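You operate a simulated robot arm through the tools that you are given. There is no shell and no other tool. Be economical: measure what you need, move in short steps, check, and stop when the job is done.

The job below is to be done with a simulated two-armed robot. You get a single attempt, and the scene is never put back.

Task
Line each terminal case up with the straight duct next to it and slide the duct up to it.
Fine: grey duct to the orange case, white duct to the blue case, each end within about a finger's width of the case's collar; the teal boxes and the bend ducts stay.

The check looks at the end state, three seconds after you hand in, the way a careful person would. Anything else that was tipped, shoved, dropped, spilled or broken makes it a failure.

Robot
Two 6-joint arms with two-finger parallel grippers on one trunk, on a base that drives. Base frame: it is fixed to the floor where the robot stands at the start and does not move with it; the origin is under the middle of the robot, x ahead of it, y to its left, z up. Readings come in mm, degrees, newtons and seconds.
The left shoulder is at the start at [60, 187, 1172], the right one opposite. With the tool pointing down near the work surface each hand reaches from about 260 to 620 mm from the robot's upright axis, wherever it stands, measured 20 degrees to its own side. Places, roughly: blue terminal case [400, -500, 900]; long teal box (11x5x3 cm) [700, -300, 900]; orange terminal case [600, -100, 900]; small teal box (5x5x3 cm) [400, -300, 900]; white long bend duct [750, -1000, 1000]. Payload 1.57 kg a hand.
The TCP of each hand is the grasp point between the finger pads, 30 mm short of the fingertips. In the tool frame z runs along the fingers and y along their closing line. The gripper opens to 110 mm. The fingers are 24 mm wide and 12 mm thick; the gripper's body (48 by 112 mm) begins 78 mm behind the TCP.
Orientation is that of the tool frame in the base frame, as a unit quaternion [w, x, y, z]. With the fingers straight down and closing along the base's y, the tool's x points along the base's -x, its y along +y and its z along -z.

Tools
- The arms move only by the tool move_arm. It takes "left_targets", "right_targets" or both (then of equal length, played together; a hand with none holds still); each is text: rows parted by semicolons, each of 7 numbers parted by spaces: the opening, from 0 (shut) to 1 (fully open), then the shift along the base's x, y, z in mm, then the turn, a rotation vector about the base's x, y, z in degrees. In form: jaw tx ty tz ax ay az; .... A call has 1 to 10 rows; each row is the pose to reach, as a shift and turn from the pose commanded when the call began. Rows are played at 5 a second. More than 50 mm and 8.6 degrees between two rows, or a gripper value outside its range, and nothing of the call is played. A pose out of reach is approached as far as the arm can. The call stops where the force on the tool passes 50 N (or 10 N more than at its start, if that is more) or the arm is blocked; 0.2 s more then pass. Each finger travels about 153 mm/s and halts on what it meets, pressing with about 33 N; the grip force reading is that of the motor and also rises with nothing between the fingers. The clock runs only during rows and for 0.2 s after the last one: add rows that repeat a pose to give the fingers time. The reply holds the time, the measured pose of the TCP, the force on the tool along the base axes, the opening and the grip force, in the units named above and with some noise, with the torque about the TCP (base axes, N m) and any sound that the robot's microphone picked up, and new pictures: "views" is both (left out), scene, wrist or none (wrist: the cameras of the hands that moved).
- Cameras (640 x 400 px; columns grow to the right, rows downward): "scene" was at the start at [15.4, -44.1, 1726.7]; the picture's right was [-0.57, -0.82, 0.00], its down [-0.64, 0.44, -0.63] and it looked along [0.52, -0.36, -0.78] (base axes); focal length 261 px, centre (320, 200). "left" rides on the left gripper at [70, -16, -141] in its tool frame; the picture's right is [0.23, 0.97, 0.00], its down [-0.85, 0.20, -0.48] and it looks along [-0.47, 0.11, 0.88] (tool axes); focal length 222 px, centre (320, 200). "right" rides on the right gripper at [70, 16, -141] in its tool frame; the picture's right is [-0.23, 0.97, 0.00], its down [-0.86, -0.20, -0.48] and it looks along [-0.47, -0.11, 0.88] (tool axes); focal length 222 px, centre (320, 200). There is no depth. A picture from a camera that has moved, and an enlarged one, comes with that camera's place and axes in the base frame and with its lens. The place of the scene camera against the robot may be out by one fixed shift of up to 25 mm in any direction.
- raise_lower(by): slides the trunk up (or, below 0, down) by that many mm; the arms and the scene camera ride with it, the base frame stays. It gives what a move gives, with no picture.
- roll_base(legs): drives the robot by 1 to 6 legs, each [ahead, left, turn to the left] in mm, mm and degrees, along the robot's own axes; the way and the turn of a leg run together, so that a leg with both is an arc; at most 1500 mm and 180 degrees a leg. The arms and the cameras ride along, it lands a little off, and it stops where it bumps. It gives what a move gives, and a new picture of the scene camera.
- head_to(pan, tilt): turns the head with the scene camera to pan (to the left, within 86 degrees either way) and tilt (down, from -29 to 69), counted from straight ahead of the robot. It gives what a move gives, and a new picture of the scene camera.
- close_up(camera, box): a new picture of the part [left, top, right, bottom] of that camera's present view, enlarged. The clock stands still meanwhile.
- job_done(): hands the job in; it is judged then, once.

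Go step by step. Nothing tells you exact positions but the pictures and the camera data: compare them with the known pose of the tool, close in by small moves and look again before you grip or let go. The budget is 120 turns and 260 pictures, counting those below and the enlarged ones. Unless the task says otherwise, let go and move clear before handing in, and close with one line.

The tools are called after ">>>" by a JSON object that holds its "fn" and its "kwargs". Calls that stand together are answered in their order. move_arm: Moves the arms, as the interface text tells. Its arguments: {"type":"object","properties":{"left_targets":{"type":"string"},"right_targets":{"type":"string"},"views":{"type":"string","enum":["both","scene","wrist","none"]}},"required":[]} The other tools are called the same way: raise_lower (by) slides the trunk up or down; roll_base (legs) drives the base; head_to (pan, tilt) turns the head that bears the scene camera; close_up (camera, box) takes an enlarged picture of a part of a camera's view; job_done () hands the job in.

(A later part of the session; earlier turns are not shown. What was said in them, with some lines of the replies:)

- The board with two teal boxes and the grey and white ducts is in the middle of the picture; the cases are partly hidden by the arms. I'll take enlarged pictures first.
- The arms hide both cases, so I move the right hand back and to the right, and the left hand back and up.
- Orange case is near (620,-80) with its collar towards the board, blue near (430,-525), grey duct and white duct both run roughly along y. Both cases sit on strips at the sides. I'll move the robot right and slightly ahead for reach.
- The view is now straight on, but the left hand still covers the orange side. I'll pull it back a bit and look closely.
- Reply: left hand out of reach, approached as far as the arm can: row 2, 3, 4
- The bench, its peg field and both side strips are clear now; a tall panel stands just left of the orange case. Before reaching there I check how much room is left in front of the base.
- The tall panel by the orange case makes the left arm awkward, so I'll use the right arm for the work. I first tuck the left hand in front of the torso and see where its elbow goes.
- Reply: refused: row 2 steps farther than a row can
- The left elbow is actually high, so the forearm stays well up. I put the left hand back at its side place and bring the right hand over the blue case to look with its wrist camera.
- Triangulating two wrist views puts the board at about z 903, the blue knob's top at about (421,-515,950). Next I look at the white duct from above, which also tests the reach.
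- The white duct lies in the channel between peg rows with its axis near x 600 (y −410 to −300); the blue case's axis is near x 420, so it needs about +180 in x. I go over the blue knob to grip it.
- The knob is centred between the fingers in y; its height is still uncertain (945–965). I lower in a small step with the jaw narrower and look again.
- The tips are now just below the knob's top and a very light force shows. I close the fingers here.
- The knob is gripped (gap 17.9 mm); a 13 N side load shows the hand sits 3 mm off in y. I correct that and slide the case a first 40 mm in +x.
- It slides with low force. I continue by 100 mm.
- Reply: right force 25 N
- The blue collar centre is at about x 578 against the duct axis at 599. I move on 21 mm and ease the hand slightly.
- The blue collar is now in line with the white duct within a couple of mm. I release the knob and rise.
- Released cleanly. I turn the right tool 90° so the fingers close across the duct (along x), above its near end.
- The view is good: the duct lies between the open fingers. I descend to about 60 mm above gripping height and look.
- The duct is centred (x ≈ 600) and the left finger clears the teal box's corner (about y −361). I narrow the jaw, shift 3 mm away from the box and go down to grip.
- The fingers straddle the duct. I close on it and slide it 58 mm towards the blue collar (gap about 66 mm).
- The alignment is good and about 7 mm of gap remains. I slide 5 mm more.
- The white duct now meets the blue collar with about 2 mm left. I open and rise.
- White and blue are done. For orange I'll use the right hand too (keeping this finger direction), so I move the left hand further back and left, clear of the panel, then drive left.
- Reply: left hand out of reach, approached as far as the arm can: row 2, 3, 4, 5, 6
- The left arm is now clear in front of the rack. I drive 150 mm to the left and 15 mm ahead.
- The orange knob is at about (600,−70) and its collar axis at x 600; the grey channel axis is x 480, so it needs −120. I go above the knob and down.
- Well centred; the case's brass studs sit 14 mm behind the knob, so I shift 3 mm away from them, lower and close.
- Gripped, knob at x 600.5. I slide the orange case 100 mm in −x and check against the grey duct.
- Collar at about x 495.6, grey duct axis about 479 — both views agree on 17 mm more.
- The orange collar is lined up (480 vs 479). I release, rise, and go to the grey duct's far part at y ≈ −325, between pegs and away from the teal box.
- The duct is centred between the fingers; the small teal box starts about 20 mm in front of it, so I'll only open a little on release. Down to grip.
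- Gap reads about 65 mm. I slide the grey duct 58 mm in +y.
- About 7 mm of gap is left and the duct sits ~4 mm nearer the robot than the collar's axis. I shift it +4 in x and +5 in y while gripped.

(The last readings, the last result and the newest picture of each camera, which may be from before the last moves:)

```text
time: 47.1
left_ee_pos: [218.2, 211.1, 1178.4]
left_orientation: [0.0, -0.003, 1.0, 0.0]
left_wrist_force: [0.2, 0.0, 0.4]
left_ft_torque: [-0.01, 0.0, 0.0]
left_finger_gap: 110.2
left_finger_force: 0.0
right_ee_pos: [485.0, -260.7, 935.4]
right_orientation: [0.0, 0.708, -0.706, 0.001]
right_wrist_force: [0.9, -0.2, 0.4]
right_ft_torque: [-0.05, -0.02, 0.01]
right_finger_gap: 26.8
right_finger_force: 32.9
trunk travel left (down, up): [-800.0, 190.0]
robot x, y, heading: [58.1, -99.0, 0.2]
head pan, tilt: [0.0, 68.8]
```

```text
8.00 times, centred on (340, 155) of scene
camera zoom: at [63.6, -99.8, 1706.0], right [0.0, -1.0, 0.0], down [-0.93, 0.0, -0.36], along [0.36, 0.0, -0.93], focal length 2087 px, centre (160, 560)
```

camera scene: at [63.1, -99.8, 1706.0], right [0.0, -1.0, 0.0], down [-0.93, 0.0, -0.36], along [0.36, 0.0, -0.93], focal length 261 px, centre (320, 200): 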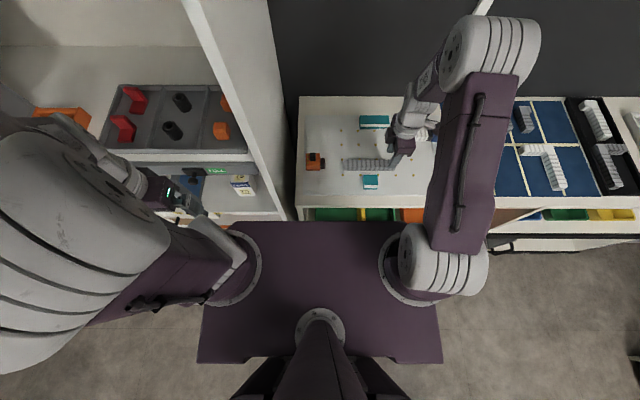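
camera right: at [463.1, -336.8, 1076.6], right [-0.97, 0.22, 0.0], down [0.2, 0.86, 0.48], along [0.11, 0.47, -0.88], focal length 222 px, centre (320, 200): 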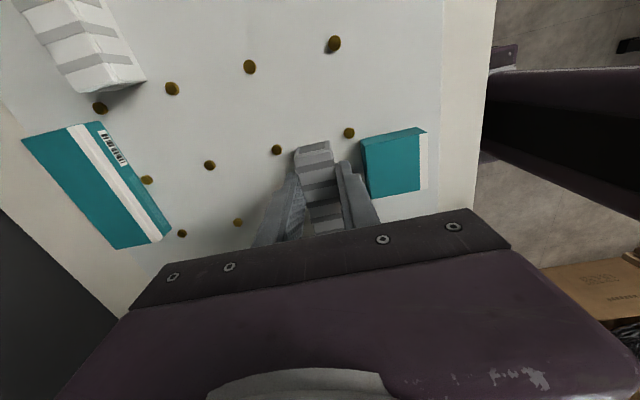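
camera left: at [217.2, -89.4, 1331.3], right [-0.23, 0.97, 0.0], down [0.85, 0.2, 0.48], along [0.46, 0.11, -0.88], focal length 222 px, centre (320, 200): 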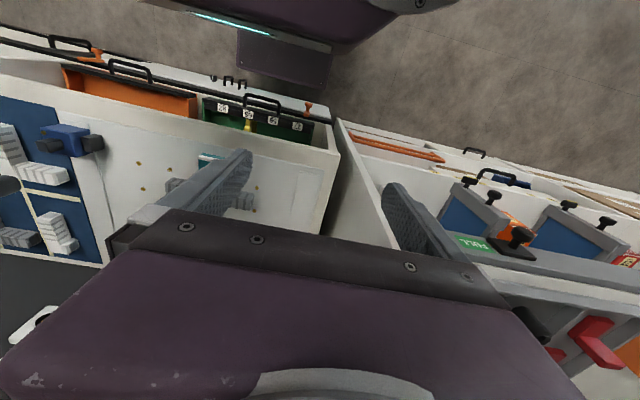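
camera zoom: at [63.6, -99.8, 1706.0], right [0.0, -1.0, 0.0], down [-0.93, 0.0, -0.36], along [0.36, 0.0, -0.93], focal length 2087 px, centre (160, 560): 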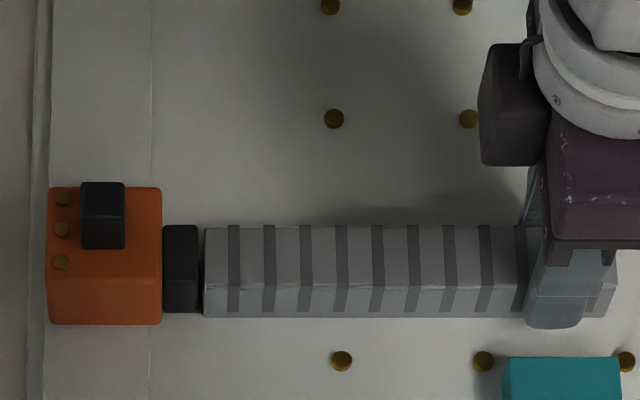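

The grey duct is in line and within ~3 mm of the orange collar. I open slightly, rise straight up and move clear.

>>> {"fn": "move_arm", "kwargs": {"right_targets": "0.32 0 0 0 0 0 0;0.32 0 0 0 0 0 0;0.32 0 0 25 0 0 0;0.32 0 0 65 0 0 0;0.32 0 0 110 0 0 0;0.32 0 -40 140 0 0 0;0.32 -20 -80 150 0 0 0;0.32 -45 -120 150 0 0 0", "views": "wrist"}}

>>> {"fn": "roll_base", "kwargs": {"legs": [[0, -150, 0]]}}

>>> {"fn": "close_up", "kwargs": {"camera": "scene", "box": [240, 85, 432, 205]}}

```text
time: 48.9
left_ee_pos: [217.0, 209.5, 1179.3]
left_orientation: [-0.001, -0.002, 1.0, 0.0]
left_wrist_force: [-0.4, -0.3, 0.0]
left_ft_torque: [0.02, 0.01, -0.02]
left_finger_gap: 110.0
left_finger_force: 0.0
right_ee_pos: [438.8, -382.7, 1084.7]
right_orientation: [0.0, 0.71, -0.705, -0.001]
right_wrist_force: [-0.4, 0.1, -0.2]
right_ft_torque: [0.0, -0.02, 0.0]
right_finger_gap: 35.0
right_finger_force: 0.1
trunk travel left (down, up): [-800.0, 190.0]
robot x, y, heading: [54.8, -102.5, 0.4]
head pan, tilt: [0.0, 68.8]
camera right: at [421.2, -454.3, 1226.0], right [-0.98, 0.22, 0.0], down [0.19, 0.86, 0.48], along [0.11, 0.47, -0.88], focal length 222 px, centre (320, 200)
```

right: 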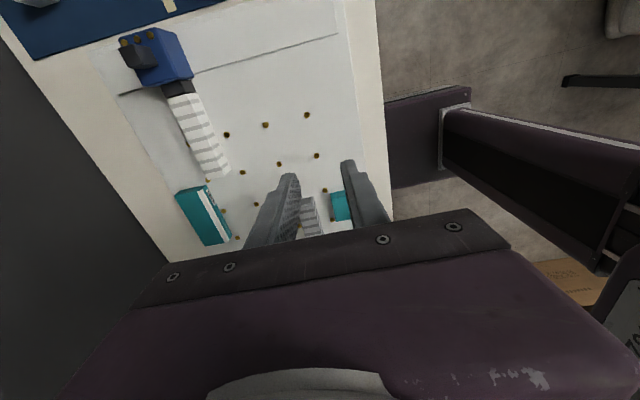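

```text
time: 50.2
left_ee_pos: [219.4, 61.8, 1178.2]
left_orientation: [-0.002, -0.002, 1.0, -0.001]
left_wrist_force: [-0.5, 0.5, 0.0]
left_ft_torque: [-0.02, 0.01, 0.01]
left_finger_gap: 109.9
left_finger_force: 0.0
right_ee_pos: [441.2, -531.8, 1085.6]
right_orientation: [0.001, 0.709, -0.705, 0.001]
right_wrist_force: [-0.6, 0.2, -0.1]
right_ft_torque: [-0.04, 0.01, 0.01]
right_finger_gap: 35.2
right_finger_force: 0.1
trunk travel left (down, up): [-800.0, 190.0]
robot x, y, heading: [53.7, -252.1, 0.3]
head pan, tilt: [0.0, 68.8]
camera scene: at [64.3, -247.8, 1706.0], right [0.01, -1.0, 0.0], down [-0.93, -0.01, -0.36], along [0.36, 0.0, -0.93], focal length 261 px, centre (320, 200)
```

scene: 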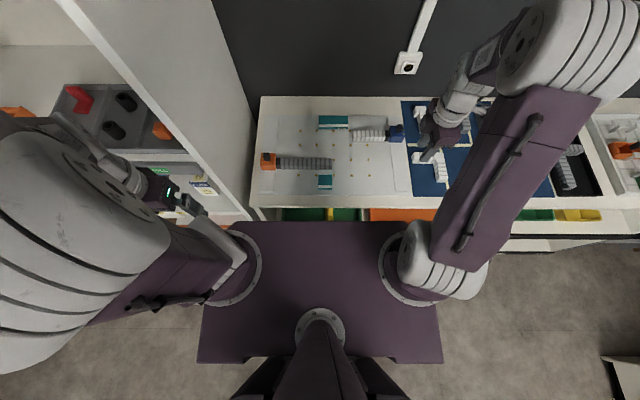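

```text
3.33 times, centred on (336, 145) of scene
camera zoom: at [64.3, -247.8, 1706.0], right [0.01, -1.0, 0.0], down [-0.93, -0.01, -0.36], along [0.36, 0.0, -0.93], focal length 870 px, centre (267, 383)
```

zoom: 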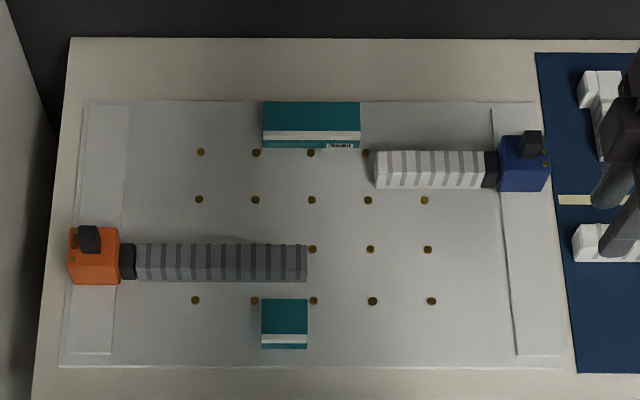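

Both ducts sit in line with and close against their cases, the teal boxes and the bend ducts are where they were, and both hands are clear. I hand in.

>>> {"fn": "job_done", "kwargs": {}}

```text
The job is handed in.
```

The job is handed in: the grey duct is lined up and about 3 mm from the orange case's collar, and the white duct about 2 mm from the blue case's. The teal boxes and bend ducts were not touched.
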